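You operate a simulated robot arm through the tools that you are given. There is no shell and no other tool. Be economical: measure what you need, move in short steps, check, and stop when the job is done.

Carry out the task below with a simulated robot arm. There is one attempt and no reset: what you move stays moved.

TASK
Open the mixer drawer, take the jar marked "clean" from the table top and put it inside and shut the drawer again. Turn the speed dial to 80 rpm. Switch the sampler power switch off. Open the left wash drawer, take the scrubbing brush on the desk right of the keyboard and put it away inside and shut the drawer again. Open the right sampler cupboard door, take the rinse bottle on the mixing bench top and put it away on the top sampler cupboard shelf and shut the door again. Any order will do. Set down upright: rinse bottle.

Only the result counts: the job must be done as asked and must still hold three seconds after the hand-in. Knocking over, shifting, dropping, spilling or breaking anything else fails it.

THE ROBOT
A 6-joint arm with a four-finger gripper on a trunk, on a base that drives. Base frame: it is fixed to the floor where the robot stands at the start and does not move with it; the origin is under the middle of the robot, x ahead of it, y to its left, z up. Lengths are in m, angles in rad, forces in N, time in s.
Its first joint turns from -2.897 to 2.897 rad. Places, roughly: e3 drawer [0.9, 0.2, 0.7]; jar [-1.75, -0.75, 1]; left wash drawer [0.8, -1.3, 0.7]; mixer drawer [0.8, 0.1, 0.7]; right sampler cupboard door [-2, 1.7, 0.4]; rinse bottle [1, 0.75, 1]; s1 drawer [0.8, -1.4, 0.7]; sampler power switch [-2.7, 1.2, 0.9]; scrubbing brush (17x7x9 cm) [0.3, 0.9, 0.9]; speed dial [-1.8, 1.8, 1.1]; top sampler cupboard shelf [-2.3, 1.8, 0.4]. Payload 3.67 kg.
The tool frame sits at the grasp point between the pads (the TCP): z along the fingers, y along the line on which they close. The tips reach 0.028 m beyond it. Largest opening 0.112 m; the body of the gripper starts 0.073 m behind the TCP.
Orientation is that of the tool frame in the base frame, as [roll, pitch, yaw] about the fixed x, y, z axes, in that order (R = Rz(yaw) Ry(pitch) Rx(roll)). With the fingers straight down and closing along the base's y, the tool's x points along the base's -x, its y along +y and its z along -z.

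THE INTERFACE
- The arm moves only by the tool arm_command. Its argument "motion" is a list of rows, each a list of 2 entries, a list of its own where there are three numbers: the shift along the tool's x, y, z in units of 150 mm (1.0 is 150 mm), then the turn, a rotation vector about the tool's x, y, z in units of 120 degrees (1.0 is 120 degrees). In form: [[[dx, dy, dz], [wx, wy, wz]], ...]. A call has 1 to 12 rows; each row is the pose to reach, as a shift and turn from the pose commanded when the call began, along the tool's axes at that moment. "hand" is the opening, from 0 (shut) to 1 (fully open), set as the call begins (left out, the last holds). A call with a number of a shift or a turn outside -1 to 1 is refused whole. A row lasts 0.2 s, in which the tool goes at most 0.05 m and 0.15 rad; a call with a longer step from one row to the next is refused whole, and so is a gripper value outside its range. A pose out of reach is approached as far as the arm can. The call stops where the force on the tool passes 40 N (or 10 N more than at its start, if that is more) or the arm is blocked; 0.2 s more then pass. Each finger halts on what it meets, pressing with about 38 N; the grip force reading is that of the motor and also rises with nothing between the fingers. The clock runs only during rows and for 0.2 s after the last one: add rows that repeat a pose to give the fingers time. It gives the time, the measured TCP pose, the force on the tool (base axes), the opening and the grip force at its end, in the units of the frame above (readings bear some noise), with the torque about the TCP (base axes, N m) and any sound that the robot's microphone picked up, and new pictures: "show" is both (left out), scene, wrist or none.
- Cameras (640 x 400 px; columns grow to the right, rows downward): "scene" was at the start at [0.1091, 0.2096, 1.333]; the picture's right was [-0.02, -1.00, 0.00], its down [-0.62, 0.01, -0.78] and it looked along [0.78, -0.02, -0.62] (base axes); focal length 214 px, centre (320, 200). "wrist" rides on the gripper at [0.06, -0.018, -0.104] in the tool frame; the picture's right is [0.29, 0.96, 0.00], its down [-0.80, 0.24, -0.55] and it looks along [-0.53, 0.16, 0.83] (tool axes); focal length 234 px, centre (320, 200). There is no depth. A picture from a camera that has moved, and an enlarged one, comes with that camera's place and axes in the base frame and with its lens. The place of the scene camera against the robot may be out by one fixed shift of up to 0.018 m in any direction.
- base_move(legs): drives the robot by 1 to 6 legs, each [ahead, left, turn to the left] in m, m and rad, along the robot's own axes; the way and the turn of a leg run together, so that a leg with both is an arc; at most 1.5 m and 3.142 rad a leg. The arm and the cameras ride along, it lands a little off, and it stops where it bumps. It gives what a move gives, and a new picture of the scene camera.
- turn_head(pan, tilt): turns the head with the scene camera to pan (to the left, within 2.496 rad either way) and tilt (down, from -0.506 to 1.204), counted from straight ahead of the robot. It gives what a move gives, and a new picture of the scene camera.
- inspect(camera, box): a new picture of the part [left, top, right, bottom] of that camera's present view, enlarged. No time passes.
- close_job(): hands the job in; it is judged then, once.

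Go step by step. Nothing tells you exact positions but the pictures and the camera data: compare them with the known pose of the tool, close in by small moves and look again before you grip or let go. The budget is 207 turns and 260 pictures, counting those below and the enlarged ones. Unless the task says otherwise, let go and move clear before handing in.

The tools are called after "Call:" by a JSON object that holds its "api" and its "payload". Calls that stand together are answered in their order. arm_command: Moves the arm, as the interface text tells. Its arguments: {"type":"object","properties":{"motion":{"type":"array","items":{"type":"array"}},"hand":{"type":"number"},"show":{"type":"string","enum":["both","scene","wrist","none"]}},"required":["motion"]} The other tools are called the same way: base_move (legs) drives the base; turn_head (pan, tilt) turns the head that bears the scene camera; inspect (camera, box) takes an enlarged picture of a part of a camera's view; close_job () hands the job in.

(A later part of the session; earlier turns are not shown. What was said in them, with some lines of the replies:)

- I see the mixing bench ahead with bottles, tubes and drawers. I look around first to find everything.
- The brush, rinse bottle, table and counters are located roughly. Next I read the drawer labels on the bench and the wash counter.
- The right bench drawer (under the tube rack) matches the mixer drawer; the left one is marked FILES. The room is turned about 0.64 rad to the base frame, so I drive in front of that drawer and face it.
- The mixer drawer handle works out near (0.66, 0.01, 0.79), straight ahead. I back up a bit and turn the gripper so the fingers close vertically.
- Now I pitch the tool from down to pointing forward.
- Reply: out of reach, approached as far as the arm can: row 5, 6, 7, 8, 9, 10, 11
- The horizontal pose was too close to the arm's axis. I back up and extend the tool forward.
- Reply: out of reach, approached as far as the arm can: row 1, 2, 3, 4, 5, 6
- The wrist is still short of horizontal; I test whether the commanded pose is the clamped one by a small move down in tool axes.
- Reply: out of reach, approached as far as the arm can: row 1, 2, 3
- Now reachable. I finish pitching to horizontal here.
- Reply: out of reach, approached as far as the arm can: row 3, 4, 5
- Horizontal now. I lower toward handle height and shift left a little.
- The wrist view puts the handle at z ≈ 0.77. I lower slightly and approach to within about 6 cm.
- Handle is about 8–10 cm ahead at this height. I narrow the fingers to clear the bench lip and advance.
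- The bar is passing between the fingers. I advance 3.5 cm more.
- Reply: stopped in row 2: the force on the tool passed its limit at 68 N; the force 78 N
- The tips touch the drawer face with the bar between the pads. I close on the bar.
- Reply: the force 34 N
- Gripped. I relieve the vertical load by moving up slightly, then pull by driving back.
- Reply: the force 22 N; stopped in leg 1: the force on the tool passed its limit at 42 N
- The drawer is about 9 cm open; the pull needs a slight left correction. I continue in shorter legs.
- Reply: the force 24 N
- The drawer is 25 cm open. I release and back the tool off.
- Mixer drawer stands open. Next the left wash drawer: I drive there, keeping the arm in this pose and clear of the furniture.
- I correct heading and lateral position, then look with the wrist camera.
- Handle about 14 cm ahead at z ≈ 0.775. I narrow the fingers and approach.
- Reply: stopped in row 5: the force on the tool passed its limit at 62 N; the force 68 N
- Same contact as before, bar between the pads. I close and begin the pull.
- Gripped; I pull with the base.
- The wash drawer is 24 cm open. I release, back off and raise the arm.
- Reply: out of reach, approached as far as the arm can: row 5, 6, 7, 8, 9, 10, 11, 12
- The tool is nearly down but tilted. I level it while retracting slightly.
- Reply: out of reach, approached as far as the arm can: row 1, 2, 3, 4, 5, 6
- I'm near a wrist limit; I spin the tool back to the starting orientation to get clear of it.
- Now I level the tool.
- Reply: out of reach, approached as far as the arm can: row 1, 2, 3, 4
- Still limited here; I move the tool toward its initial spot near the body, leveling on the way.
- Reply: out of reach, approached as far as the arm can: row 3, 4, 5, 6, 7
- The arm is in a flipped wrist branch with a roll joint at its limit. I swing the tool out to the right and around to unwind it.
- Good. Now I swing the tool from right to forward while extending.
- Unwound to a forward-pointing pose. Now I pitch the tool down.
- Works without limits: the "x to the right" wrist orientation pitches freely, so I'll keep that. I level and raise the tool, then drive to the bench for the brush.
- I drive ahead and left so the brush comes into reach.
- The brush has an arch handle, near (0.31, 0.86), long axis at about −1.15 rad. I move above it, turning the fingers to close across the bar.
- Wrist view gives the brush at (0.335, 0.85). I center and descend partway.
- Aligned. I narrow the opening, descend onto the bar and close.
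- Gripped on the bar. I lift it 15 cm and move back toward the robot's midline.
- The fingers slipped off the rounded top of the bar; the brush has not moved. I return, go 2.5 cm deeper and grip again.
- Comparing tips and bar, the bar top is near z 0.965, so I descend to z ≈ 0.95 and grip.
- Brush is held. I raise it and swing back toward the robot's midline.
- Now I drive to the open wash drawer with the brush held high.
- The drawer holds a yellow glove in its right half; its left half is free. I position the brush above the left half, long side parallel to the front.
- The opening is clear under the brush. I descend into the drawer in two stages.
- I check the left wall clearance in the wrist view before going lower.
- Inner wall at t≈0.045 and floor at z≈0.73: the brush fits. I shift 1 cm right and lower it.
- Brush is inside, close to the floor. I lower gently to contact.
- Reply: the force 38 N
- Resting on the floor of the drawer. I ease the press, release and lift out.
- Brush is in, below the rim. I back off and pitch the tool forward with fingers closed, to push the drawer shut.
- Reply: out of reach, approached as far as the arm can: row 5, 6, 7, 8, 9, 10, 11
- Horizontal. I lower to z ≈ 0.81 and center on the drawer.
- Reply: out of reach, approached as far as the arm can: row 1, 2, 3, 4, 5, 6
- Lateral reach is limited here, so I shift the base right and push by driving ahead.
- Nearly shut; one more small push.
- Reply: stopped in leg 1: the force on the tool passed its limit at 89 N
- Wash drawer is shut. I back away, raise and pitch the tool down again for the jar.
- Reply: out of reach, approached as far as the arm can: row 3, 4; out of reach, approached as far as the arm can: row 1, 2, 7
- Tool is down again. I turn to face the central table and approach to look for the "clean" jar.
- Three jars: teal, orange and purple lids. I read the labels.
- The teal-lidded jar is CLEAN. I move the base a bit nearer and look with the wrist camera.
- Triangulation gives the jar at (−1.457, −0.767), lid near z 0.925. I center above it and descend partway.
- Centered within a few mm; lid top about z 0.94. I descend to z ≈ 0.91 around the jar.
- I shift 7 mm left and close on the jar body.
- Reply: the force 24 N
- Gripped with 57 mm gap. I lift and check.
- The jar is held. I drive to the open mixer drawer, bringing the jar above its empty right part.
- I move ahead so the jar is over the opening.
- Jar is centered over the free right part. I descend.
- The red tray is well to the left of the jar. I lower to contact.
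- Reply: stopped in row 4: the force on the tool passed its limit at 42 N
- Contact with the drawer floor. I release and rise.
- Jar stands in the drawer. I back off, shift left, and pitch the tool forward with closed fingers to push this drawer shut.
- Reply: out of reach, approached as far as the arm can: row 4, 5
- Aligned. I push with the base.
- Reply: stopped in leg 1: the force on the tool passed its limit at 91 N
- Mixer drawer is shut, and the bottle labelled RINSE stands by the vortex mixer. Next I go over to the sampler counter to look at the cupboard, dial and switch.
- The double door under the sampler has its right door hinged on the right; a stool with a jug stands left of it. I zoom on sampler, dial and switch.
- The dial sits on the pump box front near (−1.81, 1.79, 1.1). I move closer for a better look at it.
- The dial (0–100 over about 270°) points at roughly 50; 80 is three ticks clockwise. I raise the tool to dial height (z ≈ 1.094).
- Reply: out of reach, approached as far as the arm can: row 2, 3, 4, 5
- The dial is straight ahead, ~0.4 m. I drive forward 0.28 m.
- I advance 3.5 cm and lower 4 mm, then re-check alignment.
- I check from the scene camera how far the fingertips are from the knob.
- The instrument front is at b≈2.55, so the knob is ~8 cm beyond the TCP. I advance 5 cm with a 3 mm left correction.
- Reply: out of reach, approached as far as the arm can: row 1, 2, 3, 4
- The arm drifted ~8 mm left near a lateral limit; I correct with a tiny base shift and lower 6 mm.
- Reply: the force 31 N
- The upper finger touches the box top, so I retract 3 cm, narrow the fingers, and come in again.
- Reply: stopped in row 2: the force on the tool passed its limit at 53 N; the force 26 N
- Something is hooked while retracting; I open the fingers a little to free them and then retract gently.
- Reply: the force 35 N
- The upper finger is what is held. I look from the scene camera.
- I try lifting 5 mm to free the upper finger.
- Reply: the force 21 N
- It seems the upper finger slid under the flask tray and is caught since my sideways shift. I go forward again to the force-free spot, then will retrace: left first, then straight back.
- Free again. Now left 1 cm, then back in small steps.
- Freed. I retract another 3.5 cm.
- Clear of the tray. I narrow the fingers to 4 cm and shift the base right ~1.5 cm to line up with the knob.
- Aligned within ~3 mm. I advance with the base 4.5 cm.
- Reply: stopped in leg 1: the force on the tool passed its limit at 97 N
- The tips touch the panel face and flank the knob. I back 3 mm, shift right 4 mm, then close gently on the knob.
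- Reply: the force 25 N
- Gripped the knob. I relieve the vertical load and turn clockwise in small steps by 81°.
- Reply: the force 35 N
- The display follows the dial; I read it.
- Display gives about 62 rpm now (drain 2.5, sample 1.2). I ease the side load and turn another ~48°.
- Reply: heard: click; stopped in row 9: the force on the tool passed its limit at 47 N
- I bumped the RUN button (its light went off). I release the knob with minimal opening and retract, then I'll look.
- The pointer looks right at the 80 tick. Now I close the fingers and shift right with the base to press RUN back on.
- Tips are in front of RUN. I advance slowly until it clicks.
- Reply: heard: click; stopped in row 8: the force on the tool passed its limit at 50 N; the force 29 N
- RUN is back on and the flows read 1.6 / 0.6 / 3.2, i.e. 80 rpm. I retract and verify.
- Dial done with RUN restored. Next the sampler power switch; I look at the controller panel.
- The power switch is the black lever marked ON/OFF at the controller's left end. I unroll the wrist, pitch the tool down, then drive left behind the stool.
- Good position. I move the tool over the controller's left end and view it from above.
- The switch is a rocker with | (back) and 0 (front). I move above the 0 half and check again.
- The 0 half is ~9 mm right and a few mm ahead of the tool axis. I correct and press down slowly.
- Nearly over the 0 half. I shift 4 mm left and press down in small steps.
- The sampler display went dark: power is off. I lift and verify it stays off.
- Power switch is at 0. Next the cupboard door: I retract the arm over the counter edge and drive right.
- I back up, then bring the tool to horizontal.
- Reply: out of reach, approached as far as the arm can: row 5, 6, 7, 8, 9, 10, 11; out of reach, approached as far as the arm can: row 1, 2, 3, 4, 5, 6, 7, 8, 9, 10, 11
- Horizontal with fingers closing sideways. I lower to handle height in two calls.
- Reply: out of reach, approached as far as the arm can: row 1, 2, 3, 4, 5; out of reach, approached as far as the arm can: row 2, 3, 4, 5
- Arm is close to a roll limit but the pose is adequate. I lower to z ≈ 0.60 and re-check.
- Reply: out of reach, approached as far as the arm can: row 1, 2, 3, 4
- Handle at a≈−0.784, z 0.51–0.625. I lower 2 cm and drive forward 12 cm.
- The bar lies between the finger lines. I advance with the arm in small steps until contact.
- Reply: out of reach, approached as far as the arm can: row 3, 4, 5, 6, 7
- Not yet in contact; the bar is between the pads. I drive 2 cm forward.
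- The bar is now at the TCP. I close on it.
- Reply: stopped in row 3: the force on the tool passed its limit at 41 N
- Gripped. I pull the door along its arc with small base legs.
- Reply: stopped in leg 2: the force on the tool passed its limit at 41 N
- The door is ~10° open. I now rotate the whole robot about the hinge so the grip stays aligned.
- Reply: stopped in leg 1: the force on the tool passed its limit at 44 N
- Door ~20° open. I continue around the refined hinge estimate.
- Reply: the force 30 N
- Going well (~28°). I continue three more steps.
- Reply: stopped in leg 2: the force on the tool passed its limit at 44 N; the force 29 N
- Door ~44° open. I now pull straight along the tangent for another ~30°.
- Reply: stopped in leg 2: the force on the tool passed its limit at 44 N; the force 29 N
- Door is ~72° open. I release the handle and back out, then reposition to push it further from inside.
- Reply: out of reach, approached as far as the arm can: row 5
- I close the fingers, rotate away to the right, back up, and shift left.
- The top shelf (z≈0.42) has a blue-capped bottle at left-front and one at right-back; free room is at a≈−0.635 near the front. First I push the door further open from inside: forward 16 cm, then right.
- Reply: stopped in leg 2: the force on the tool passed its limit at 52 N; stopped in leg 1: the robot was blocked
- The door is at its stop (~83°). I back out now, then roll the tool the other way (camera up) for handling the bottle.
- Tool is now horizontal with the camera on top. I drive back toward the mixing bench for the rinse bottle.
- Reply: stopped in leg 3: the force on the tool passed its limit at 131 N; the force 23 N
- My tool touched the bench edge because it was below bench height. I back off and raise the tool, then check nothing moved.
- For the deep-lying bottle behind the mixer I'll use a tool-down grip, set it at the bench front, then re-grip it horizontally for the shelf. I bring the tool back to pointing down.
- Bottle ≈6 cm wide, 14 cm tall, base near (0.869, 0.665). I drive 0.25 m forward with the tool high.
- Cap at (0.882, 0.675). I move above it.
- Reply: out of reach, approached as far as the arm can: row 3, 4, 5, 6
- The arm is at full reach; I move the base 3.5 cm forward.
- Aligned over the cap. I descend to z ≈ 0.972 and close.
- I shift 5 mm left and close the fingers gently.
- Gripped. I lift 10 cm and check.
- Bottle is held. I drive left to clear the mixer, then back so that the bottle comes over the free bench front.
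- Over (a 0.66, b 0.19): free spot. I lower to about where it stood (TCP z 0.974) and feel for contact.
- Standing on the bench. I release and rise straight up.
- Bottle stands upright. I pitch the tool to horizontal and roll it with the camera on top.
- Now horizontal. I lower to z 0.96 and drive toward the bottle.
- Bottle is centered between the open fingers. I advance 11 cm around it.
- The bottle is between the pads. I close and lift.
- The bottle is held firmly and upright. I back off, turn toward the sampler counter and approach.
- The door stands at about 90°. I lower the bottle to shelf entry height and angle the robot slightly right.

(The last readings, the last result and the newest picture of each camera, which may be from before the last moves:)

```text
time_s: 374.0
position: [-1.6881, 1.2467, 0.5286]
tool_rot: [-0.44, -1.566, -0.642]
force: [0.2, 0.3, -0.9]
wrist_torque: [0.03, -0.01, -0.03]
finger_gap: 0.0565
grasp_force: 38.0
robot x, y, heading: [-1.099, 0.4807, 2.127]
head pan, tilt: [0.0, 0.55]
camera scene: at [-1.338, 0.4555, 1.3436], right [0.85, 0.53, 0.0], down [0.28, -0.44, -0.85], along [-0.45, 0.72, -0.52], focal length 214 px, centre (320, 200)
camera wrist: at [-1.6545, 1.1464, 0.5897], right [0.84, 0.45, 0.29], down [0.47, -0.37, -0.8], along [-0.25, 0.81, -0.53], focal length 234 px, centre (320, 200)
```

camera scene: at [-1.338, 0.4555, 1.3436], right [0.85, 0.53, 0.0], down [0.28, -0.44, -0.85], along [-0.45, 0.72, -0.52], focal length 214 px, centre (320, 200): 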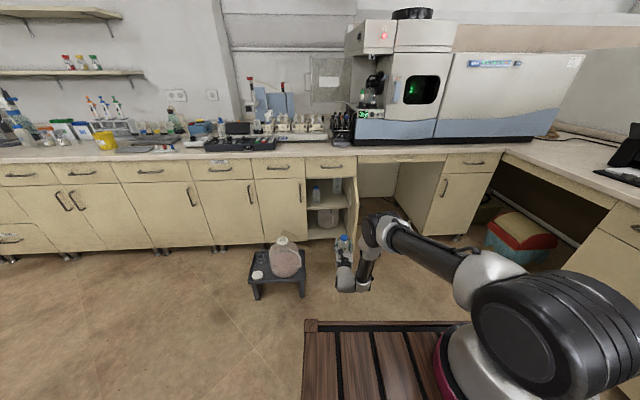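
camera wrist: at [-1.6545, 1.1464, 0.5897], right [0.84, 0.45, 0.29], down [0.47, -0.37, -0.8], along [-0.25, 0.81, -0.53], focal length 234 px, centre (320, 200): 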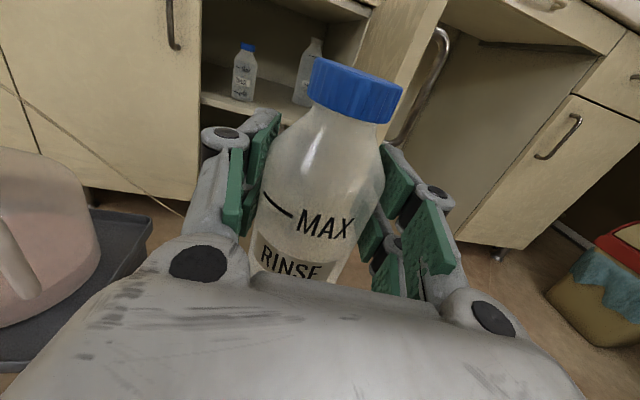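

The shelf view is clear: free gap between the two shelf bottles. I drive 35 cm toward it, straight along the cupboard axis.

Call:
{"api": "base_move", "payload": {"legs": [[0.35, 0.027, 0]]}}

Call:
{"api": "arm_command", "payload": {"motion": [[[0, 0, 0], [0, 0, 0]]], "show": "wrist"}}

Call:
{"api": "inspect", "payload": {"camera": "scene", "box": [260, 160, 420, 300]}}

```text
time_s: 376.2
position: [-1.8912, 1.5307, 0.5301]
tool_rot: [-0.43, -1.568, -0.653]
force: [-0.1, -0.2, -0.5]
wrist_torque: [0.01, 0.0, 0.01]
finger_gap: 0.0565
grasp_force: 38.2
robot x, y, heading: [-1.3077, 0.7608, 2.13]
head pan, tilt: [0.0, 0.55]
camera scene: at [-1.5452, 0.7372, 1.3436], right [0.85, 0.53, 0.0], down [0.28, -0.44, -0.85], along [-0.45, 0.72, -0.52], focal length 214 px, centre (320, 200)
```

scene: 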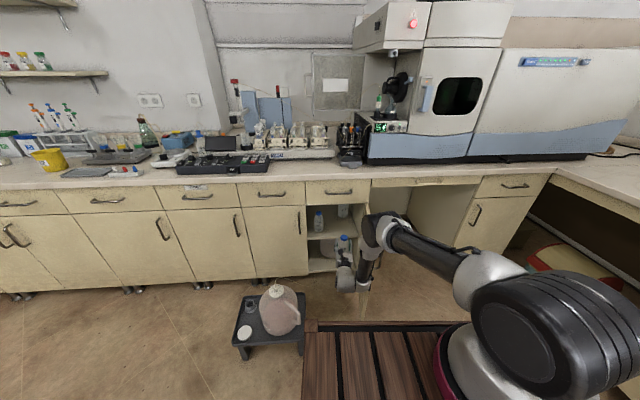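

```text
time_s: 376.6
position: [-1.8918, 1.5289, 0.5298]
tool_rot: [-0.459, -1.568, -0.625]
force: [-0.6, 0.7, -0.4]
wrist_torque: [-0.06, 0.0, 0.01]
finger_gap: 0.0561
grasp_force: 38.0
robot x, y, heading: [-1.3085, 0.76, 2.127]
head pan, tilt: [0.0, 0.55]
camera wrist: at [-1.859, 1.4292, 0.5899], right [0.85, 0.45, 0.29], down [0.47, -0.37, -0.8], along [-0.25, 0.81, -0.53], focal length 234 px, centre (320, 200)
```

wrist: 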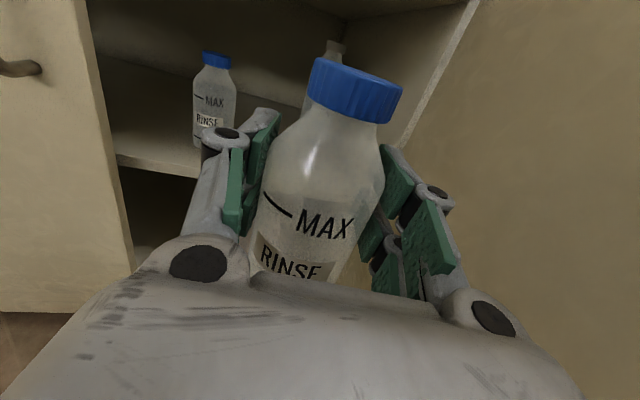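

```text
2.86 times, centred on (340, 230) of scene
camera zoom: at [-1.5452, 0.7372, 1.3436], right [0.85, 0.53, 0.0], down [0.28, -0.44, -0.85], along [-0.45, 0.72, -0.52], focal length 613 px, centre (263, 114)
```

zoom: 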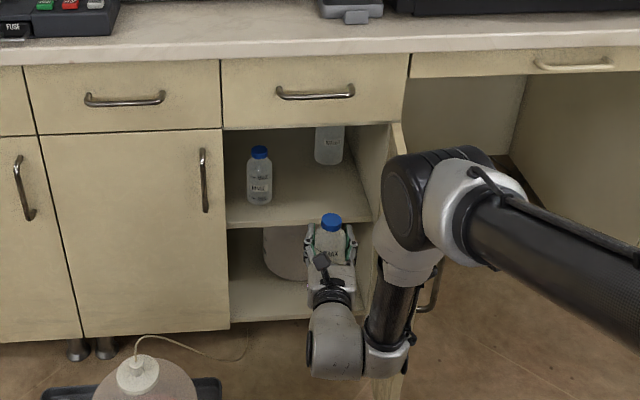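

Another identical bottle stands at left; the gap beside it is free. I continue 12 cm in, nudging left to keep the forearm off the door.

Call:
{"api": "base_move", "payload": {"legs": [[0.12, 0.024, 0]]}}

Call:
{"api": "arm_command", "payload": {"motion": [[[0, 0, 0], [0, 0, 0]]], "show": "wrist"}}

Call:
{"api": "inspect", "payload": {"camera": "scene", "box": [260, 160, 420, 300]}}

```text
time_s: 377.9
position: [-1.9718, 1.6184, 0.5292]
tool_rot: [-0.436, -1.568, -0.644]
force: [0.2, -0.3, 0.0]
wrist_torque: [-0.02, 0.0, -0.02]
finger_gap: 0.0562
grasp_force: 38.1
robot x, y, heading: [-1.3867, 0.8481, 2.123]
head pan, tilt: [0.0, 0.55]
camera scene: at [-1.6281, 0.8252, 1.3436], right [0.85, 0.53, 0.0], down [0.28, -0.44, -0.85], along [-0.45, 0.72, -0.52], focal length 214 px, centre (320, 200)
```

scene: 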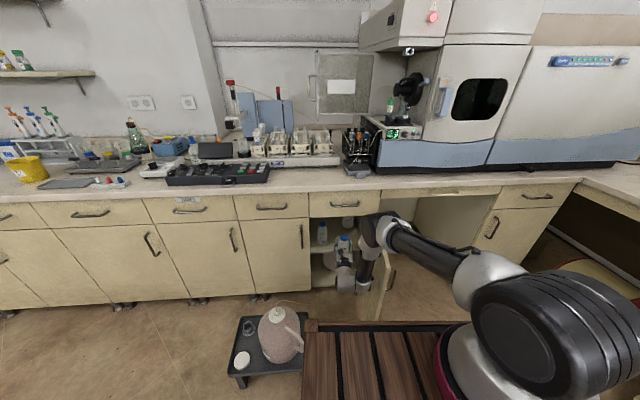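

```text
time_s: 378.3
position: [-1.974, 1.6185, 0.5294]
tool_rot: [-0.47, -1.566, -0.613]
force: [0.8, 0.1, -0.6]
wrist_torque: [0.03, -0.02, 0.01]
finger_gap: 0.0562
grasp_force: 38.1
robot x, y, heading: [-1.3891, 0.8448, 2.123]
head pan, tilt: [0.0, 0.55]
camera wrist: at [-1.9411, 1.5176, 0.5898], right [0.85, 0.45, 0.29], down [0.47, -0.38, -0.8], along [-0.25, 0.81, -0.53], focal length 234 px, centre (320, 200)
```

wrist: 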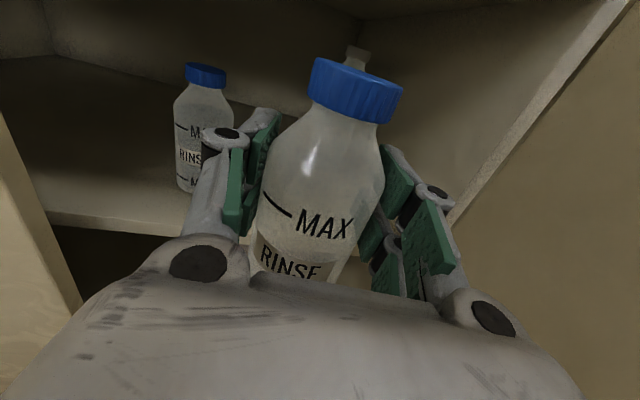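

```text
2.86 times, centred on (340, 230) of scene
camera zoom: at [-1.6281, 0.8252, 1.3436], right [0.85, 0.53, 0.0], down [0.28, -0.44, -0.85], along [-0.45, 0.72, -0.52], focal length 613 px, centre (263, 114)
```

zoom: 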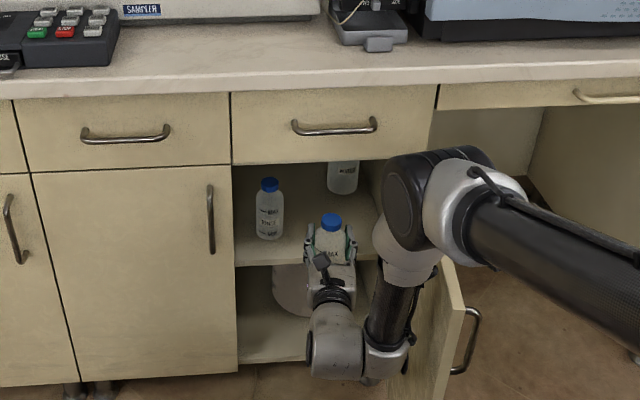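

Using three views the shelf comes out recessed: front edge b≈2.577, z≈0.385. So I need the bottle at b≈2.635. I go 8 cm further with the base, then extend the arm.

Call:
{"api": "base_move", "payload": {"legs": [[0.08, 0.008, 0]]}}

Call:
{"api": "arm_command", "payload": {"motion": [[[0, 0, 0.12], [0, 0, 0]], [[0, 0, 0.24], [0, 0, 0]], [[0, 0, 0.36], [0, 0, 0]], [[0, 0, 0.48], [0, 0, 0]], [[0, 0, 0.58], [0, 0, 0]], [[0, 0, 0.58], [0, 0, 0]]], "show": "wrist"}}

Call:
{"api": "inspect", "payload": {"camera": "scene", "box": [260, 180, 420, 320]}}

```text
time_s: 379.4
position: [-2.0218, 1.6827, 0.5295]
tool_rot: [-0.443, -1.569, -0.642]
force: [-0.1, -0.1, 0.6]
wrist_torque: [-0.02, -0.03, -0.03]
finger_gap: 0.0561
grasp_force: 38.1
robot x, y, heading: [-1.4426, 0.9126, 2.127]
head pan, tilt: [0.0, 0.55]
```

```text
time_s: 380.8
position: [-2.0615, 1.7596, 0.5269]
tool_rot: [-0.423, -1.568, -0.661]
force: [-0.2, -0.1, -0.6]
wrist_torque: [0.01, -0.01, 0.01]
finger_gap: 0.0562
grasp_force: 37.5
robot x, y, heading: [-1.4402, 0.9093, 2.128]
head pan, tilt: [0.0, 0.55]
no pictures are left
```

```text
refused: no pictures are left
```

No pictures remain, so I finish by measured poses and forces. The TCP is at a −0.639, b 2.633; I lower the bottle toward the shelf with force sensing.

Call:
{"api": "arm_command", "payload": {"motion": [[[-0.1, 0, 0], [0, 0, 0]], [[-0.2, 0, 0], [0, 0, 0]], [[-0.28, 0, 0], [0, 0, 0]], [[-0.33, 0, 0], [0, 0, 0]], [[-0.37, 0, 0], [0, 0, 0]], [[-0.37, 0, 0], [0, 0, 0]]], "show": "none"}}

```text
time_s: 382.1
position: [-2.0522, 1.7501, 0.4974]
tool_rot: [-0.576, -1.566, -0.509]
force: [-0.4, 0.3, 0.1]
wrist_torque: [0.03, -0.01, -0.01]
finger_gap: 0.0561
grasp_force: 38.4
out of reach, approached as far as the arm can: row 2, 3, 4, 5, 6
robot x, y, heading: [-1.4376, 0.911, 2.131]
head pan, tilt: [0.0, 0.55]
no pictures are left
```

The arm is fully stretched; I retract it 6 cm and bring the base 6 cm closer, then lower again.

Call:
{"api": "arm_command", "payload": {"motion": [[[0, 0, -0.15], [0, 0, 0]], [[0, 0, -0.3], [0, 0, 0]], [[0, 0, -0.4], [0, 0, 0]], [[0, 0, -0.4], [0, 0, 0]]], "show": "none"}}

Call:
{"api": "base_move", "payload": {"legs": [[0.068, 0.004, 0]]}}

```text
time_s: 383.1
position: [-2.0241, 1.6967, 0.4958]
tool_rot: [-0.463, -1.566, -0.621]
force: [0.0, -0.5, -0.8]
wrist_torque: [-0.02, 0.0, -0.05]
finger_gap: 0.0559
grasp_force: 37.8
robot x, y, heading: [-1.4345, 0.916, 2.123]
head pan, tilt: [0.0, 0.55]
no pictures are left
```

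```text
time_s: 384.3
position: [-2.0608, 1.748, 0.4977]
tool_rot: [-0.549, -1.566, -0.532]
force: [0.1, 0.0, -1.4]
wrist_torque: [-0.01, 0.02, -0.01]
finger_gap: 0.0562
grasp_force: 37.9
robot x, y, heading: [-1.4739, 0.9672, 2.128]
head pan, tilt: [0.0, 0.55]
stopped in leg 1: the robot was blocked; the commanded pose is now the measured one
```

The base stopped just at the end of that leg; I won't push further. TCP is at a −0.645, b 2.624; I lower with small steps, extending 1 cm.

Call:
{"api": "arm_command", "payload": {"motion": [[[-0.06, 0, 0.04], [0, 0, 0]], [[-0.12, 0, 0.07], [0, 0, 0]], [[-0.18, 0, 0.07], [0, 0, 0]], [[-0.22, 0, 0.07], [0, 0, 0]], [[-0.22, 0, 0.07], [0, 0, 0]]], "show": "none"}}

```text
time_s: 385.5
position: [-2.0632, 1.7546, 0.4701]
tool_rot: [-0.573, -1.568, -0.51]
force: [-1.1, 4.3, 23.8]
wrist_torque: [0.33, 0.06, 0.0]
finger_gap: 0.0541
grasp_force: 38.8
out of reach, approached as far as the arm can: row 4, 5
robot x, y, heading: [-1.4745, 0.9644, 2.127]
head pan, tilt: [0.0, 0.55]
no pictures are left
```

Contact felt at TCP z 0.470 (shelf ≈0.403), with the pressure point inside the bottle's base. I ease the load, open moderately and withdraw straight back along the tool axis.

Call:
{"api": "arm_command", "payload": {"motion": [[[0.012, 0, 0], [0, 0, 0]], [[0.012, 0, 0], [0, 0, 0]]], "show": "none"}}

Call:
{"api": "arm_command", "payload": {"motion": [[[0, 0, 0], [0, 0, 0]], [[0, 0, 0], [0, 0, 0]], [[0, 0, 0], [0, 0, 0]]], "hand": 0.7, "show": "none"}}

```text
time_s: 386.1
position: [-2.0613, 1.7541, 0.4694]
tool_rot: [-0.958, -1.568, -0.123]
force: [-1.0, -0.4, 10.6]
wrist_torque: [0.02, 0.15, 0.0]
finger_gap: 0.0542
grasp_force: 38.2
robot x, y, heading: [-1.4727, 0.9613, 2.124]
head pan, tilt: [0.0, 0.55]
no pictures are left
```

```text
time_s: 386.9
position: [-2.0628, 1.7557, 0.4723]
tool_rot: [-0.535, -1.566, -0.548]
force: [-0.6, -0.2, -0.5]
wrist_torque: [-0.03, -0.01, 0.05]
finger_gap: 0.0785
grasp_force: 0.0
robot x, y, heading: [-1.4751, 0.9596, 2.126]
head pan, tilt: [0.0, 0.55]
no pictures are left
```

Released without forces. I withdraw along the tool axis.

Call:
{"api": "arm_command", "payload": {"motion": [[[0, 0, -0.15], [0, 0, 0]], [[0, 0, -0.3], [0, 0, 0]], [[0, 0, -0.45], [0, 0, 0]], [[0, 0, -0.6], [0, 0, 0]], [[0, 0, -0.75], [0, 0, 0]], [[0, 0, -0.75], [0, 0, 0]]], "show": "none"}}

```text
time_s: 388.3
position: [-2.011, 1.6572, 0.4698]
tool_rot: [-0.469, -1.567, -0.612]
force: [0.4, 0.3, -0.5]
wrist_torque: [0.02, 0.01, 0.04]
finger_gap: 0.0784
grasp_force: 0.1
robot x, y, heading: [-1.477, 0.9601, 2.123]
head pan, tilt: [0.0, 0.55]
no pictures are left
```

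Clean withdrawal. I back the base out of the cupboard.

Call:
{"api": "base_move", "payload": {"legs": [[-0.45, -0.02, 0]]}}

```text
time_s: 391.0
position: [-1.7617, 1.2826, 0.4683]
tool_rot: [-0.482, -1.567, -0.594]
force: [0.5, 0.0, 0.2]
wrist_torque: [-0.01, -0.01, 0.0]
finger_gap: 0.0785
grasp_force: 0.0
robot x, y, heading: [-1.2184, 0.5968, 2.134]
head pan, tilt: [0.0, 0.55]
```

Next, shutting the door: I close the fingers, go around to the outer (right) side of the open door.

Call:
{"api": "arm_command", "payload": {"motion": [[[0.1, 0, 0], [0, 0, 0]], [[0.1, 0, 0], [0, 0, 0]], [[0.1, 0, 0], [0, 0, 0]]], "hand": 0, "show": "none"}}

Call:
{"api": "base_move", "payload": {"legs": [[-0.1, 0, 0.063], [0, -0.38, 0]]}}

```text
time_s: 391.8
position: [-1.7615, 1.283, 0.4847]
tool_rot: [-0.515, -1.569, -0.56]
force: [-0.7, -0.8, -0.6]
wrist_torque: [-0.01, -0.01, -0.03]
finger_gap: 0.0
grasp_force: 35.5
robot x, y, heading: [-1.2209, 0.5956, 2.137]
head pan, tilt: [0.0, 0.55]
no pictures are left
```

```text
time_s: 395.0
position: [-1.4304, 1.3953, 0.485]
tool_rot: [-0.497, -1.569, -0.522]
force: [1.0, 0.2, 0.0]
wrist_torque: [0.01, 0.03, 0.0]
finger_gap: 0.0
grasp_force: 35.5
robot x, y, heading: [-0.8482, 0.7432, 2.194]
head pan, tilt: [0.0, 0.55]
```

Call:
{"api": "base_move", "payload": {"legs": [[0.3, -0.02, 0]]}}

Call:
{"api": "base_move", "payload": {"legs": [[0, 0.15, 0]]}}

```text
time_s: 397.1
position: [-1.588, 1.6522, 0.4831]
tool_rot: [-0.508, -1.568, -0.513]
force: [-0.1, 0.6, 0.4]
wrist_torque: [0.0, 0.01, 0.0]
finger_gap: 0.0002
grasp_force: 35.9
robot x, y, heading: [-1.01, 0.9978, 2.189]
head pan, tilt: [0.0, 0.55]
```

```text
time_s: 398.4
position: [-1.7111, 1.5653, 0.4842]
tool_rot: [-0.511, -1.567, -0.51]
force: [0.4, -0.3, 0.8]
wrist_torque: [0.0, -0.02, 0.0]
finger_gap: 0.0
grasp_force: 35.7
robot x, y, heading: [-1.1359, 0.8992, 2.189]
head pan, tilt: [0.0, 0.55]
```

Call:
{"api": "base_move", "payload": {"legs": [[0, 0.12, 0]]}}

Call:
{"api": "base_move", "payload": {"legs": [[0, 0.1, 0]]}}

```text
time_s: 399.7
position: [-1.8093, 1.4949, 0.4835]
tool_rot: [-0.529, -1.568, -0.494]
force: [-0.4, 0.4, -0.5]
wrist_torque: [0.0, 0.01, 0.02]
finger_gap: 0.0
grasp_force: 35.5
robot x, y, heading: [-1.2327, 0.8352, 2.189]
head pan, tilt: [0.0, 0.55]
```

```text
time_s: 400.8
position: [-1.8928, 1.4366, 0.4831]
tool_rot: [-0.537, -1.569, -0.481]
force: [0.2, 0.2, -0.5]
wrist_torque: [0.0, 0.02, -0.02]
finger_gap: 0.0002
grasp_force: 36.1
robot x, y, heading: [-1.3128, 0.7773, 2.191]
head pan, tilt: [0.0, 0.55]
```

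The tool has swept the door partly shut. Now I push forward on its face to close it fully.

Call:
{"api": "base_move", "payload": {"legs": [[0.12, -0.02, 0]]}}

Call:
{"api": "base_move", "payload": {"legs": [[0.08, 0, 0]]}}

```text
time_s: 402.1
position: [-1.9487, 1.5469, 0.4839]
tool_rot: [-0.553, -1.568, -0.465]
force: [0.5, 0.0, 0.7]
wrist_torque: [0.02, 0.01, 0.01]
finger_gap: 0.0001
grasp_force: 35.6
robot x, y, heading: [-1.369, 0.8882, 2.186]
head pan, tilt: [0.0, 0.55]
```

```text
time_s: 403.1
position: [-1.9943, 1.6125, 0.4838]
tool_rot: [-0.561, -1.568, -0.46]
force: [0.2, 0.0, -0.6]
wrist_torque: [-0.02, 0.01, -0.01]
finger_gap: 0.0
grasp_force: 35.8
robot x, y, heading: [-1.4191, 0.9597, 2.191]
head pan, tilt: [0.0, 0.55]
```

Call:
{"api": "base_move", "payload": {"legs": [[0.03, 0, 0]]}}

```text
time_s: 404.0
position: [-2.0022, 1.6241, 0.4825]
tool_rot: [-0.205, -1.57, -0.809]
force: [0.2, -1.7, 0.0]
wrist_torque: [0.02, 0.03, 0.07]
finger_gap: 0.0
grasp_force: 36.0
robot x, y, heading: [-1.4249, 0.9682, 2.188]
head pan, tilt: [0.0, 0.55]
stopped in leg 1: the force on the tool passed its limit at 87 N (the readings are from after the stop); the commanded pose is now the measured one
```

A hard stop at the closed-door face position (tip b≈2.517): the door is shut. I back clear.

Call:
{"api": "base_move", "payload": {"legs": [[-0.35, 0, 0]]}}

```text
time_s: 406.2
position: [-1.8028, 1.3441, 0.4823]
tool_rot: [-0.939, -1.57, -0.077]
force: [0.5, -0.3, 0.5]
wrist_torque: [-0.03, 0.0, 0.0]
finger_gap: 0.0
grasp_force: 35.5
robot x, y, heading: [-1.2281, 0.6931, 2.186]
head pan, tilt: [0.0, 0.55]
```

All steps are carried out and the robot stands clear; I hand the job in.

Call:
{"api": "close_job", "payload": {}}

```text
The job is handed in.
```

I carried out every step and handed the job in, but the last part was done by measured poses and forces alone because the pictures ran out.

- **Mixer drawer:** the jar marked "clean" is inside, upright, and the drawer is shut. I checked this in pictures.
- **Speed dial:** set to 80 rpm. The pump display reads 1.6 / 0.6 / 3.2 ml/min, which fits 80. While turning it I pressed the RUN button by accident and then pressed it back on.
- **Sampler power switch:** off. The rocker shows 0 and the display is dark.
- **Left wash drawer:** the scrubbing brush is inside and the drawer is shut, also checked in pictures.
- **Rinse bottle:** released on the top sampler shelf with the pressure point inside its base, so it should be standing upright, though I could not see it.
- **Right cupboard door:** pushed until it hit a hard stop where the closed door should be, so it should be shut, again unseen.

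Three contacts happened on the way:

- **Flask tray by the dial:** a finger caught under it. In the last view it had not moved.
- **Mixing bench edge:** the gripper bumped it. Nothing on the bench had shifted in the pictures afterwards.
- **Near the stool:** the base stopped against something while I was placing the bottle, possibly the stool. I could not check whether it moved.
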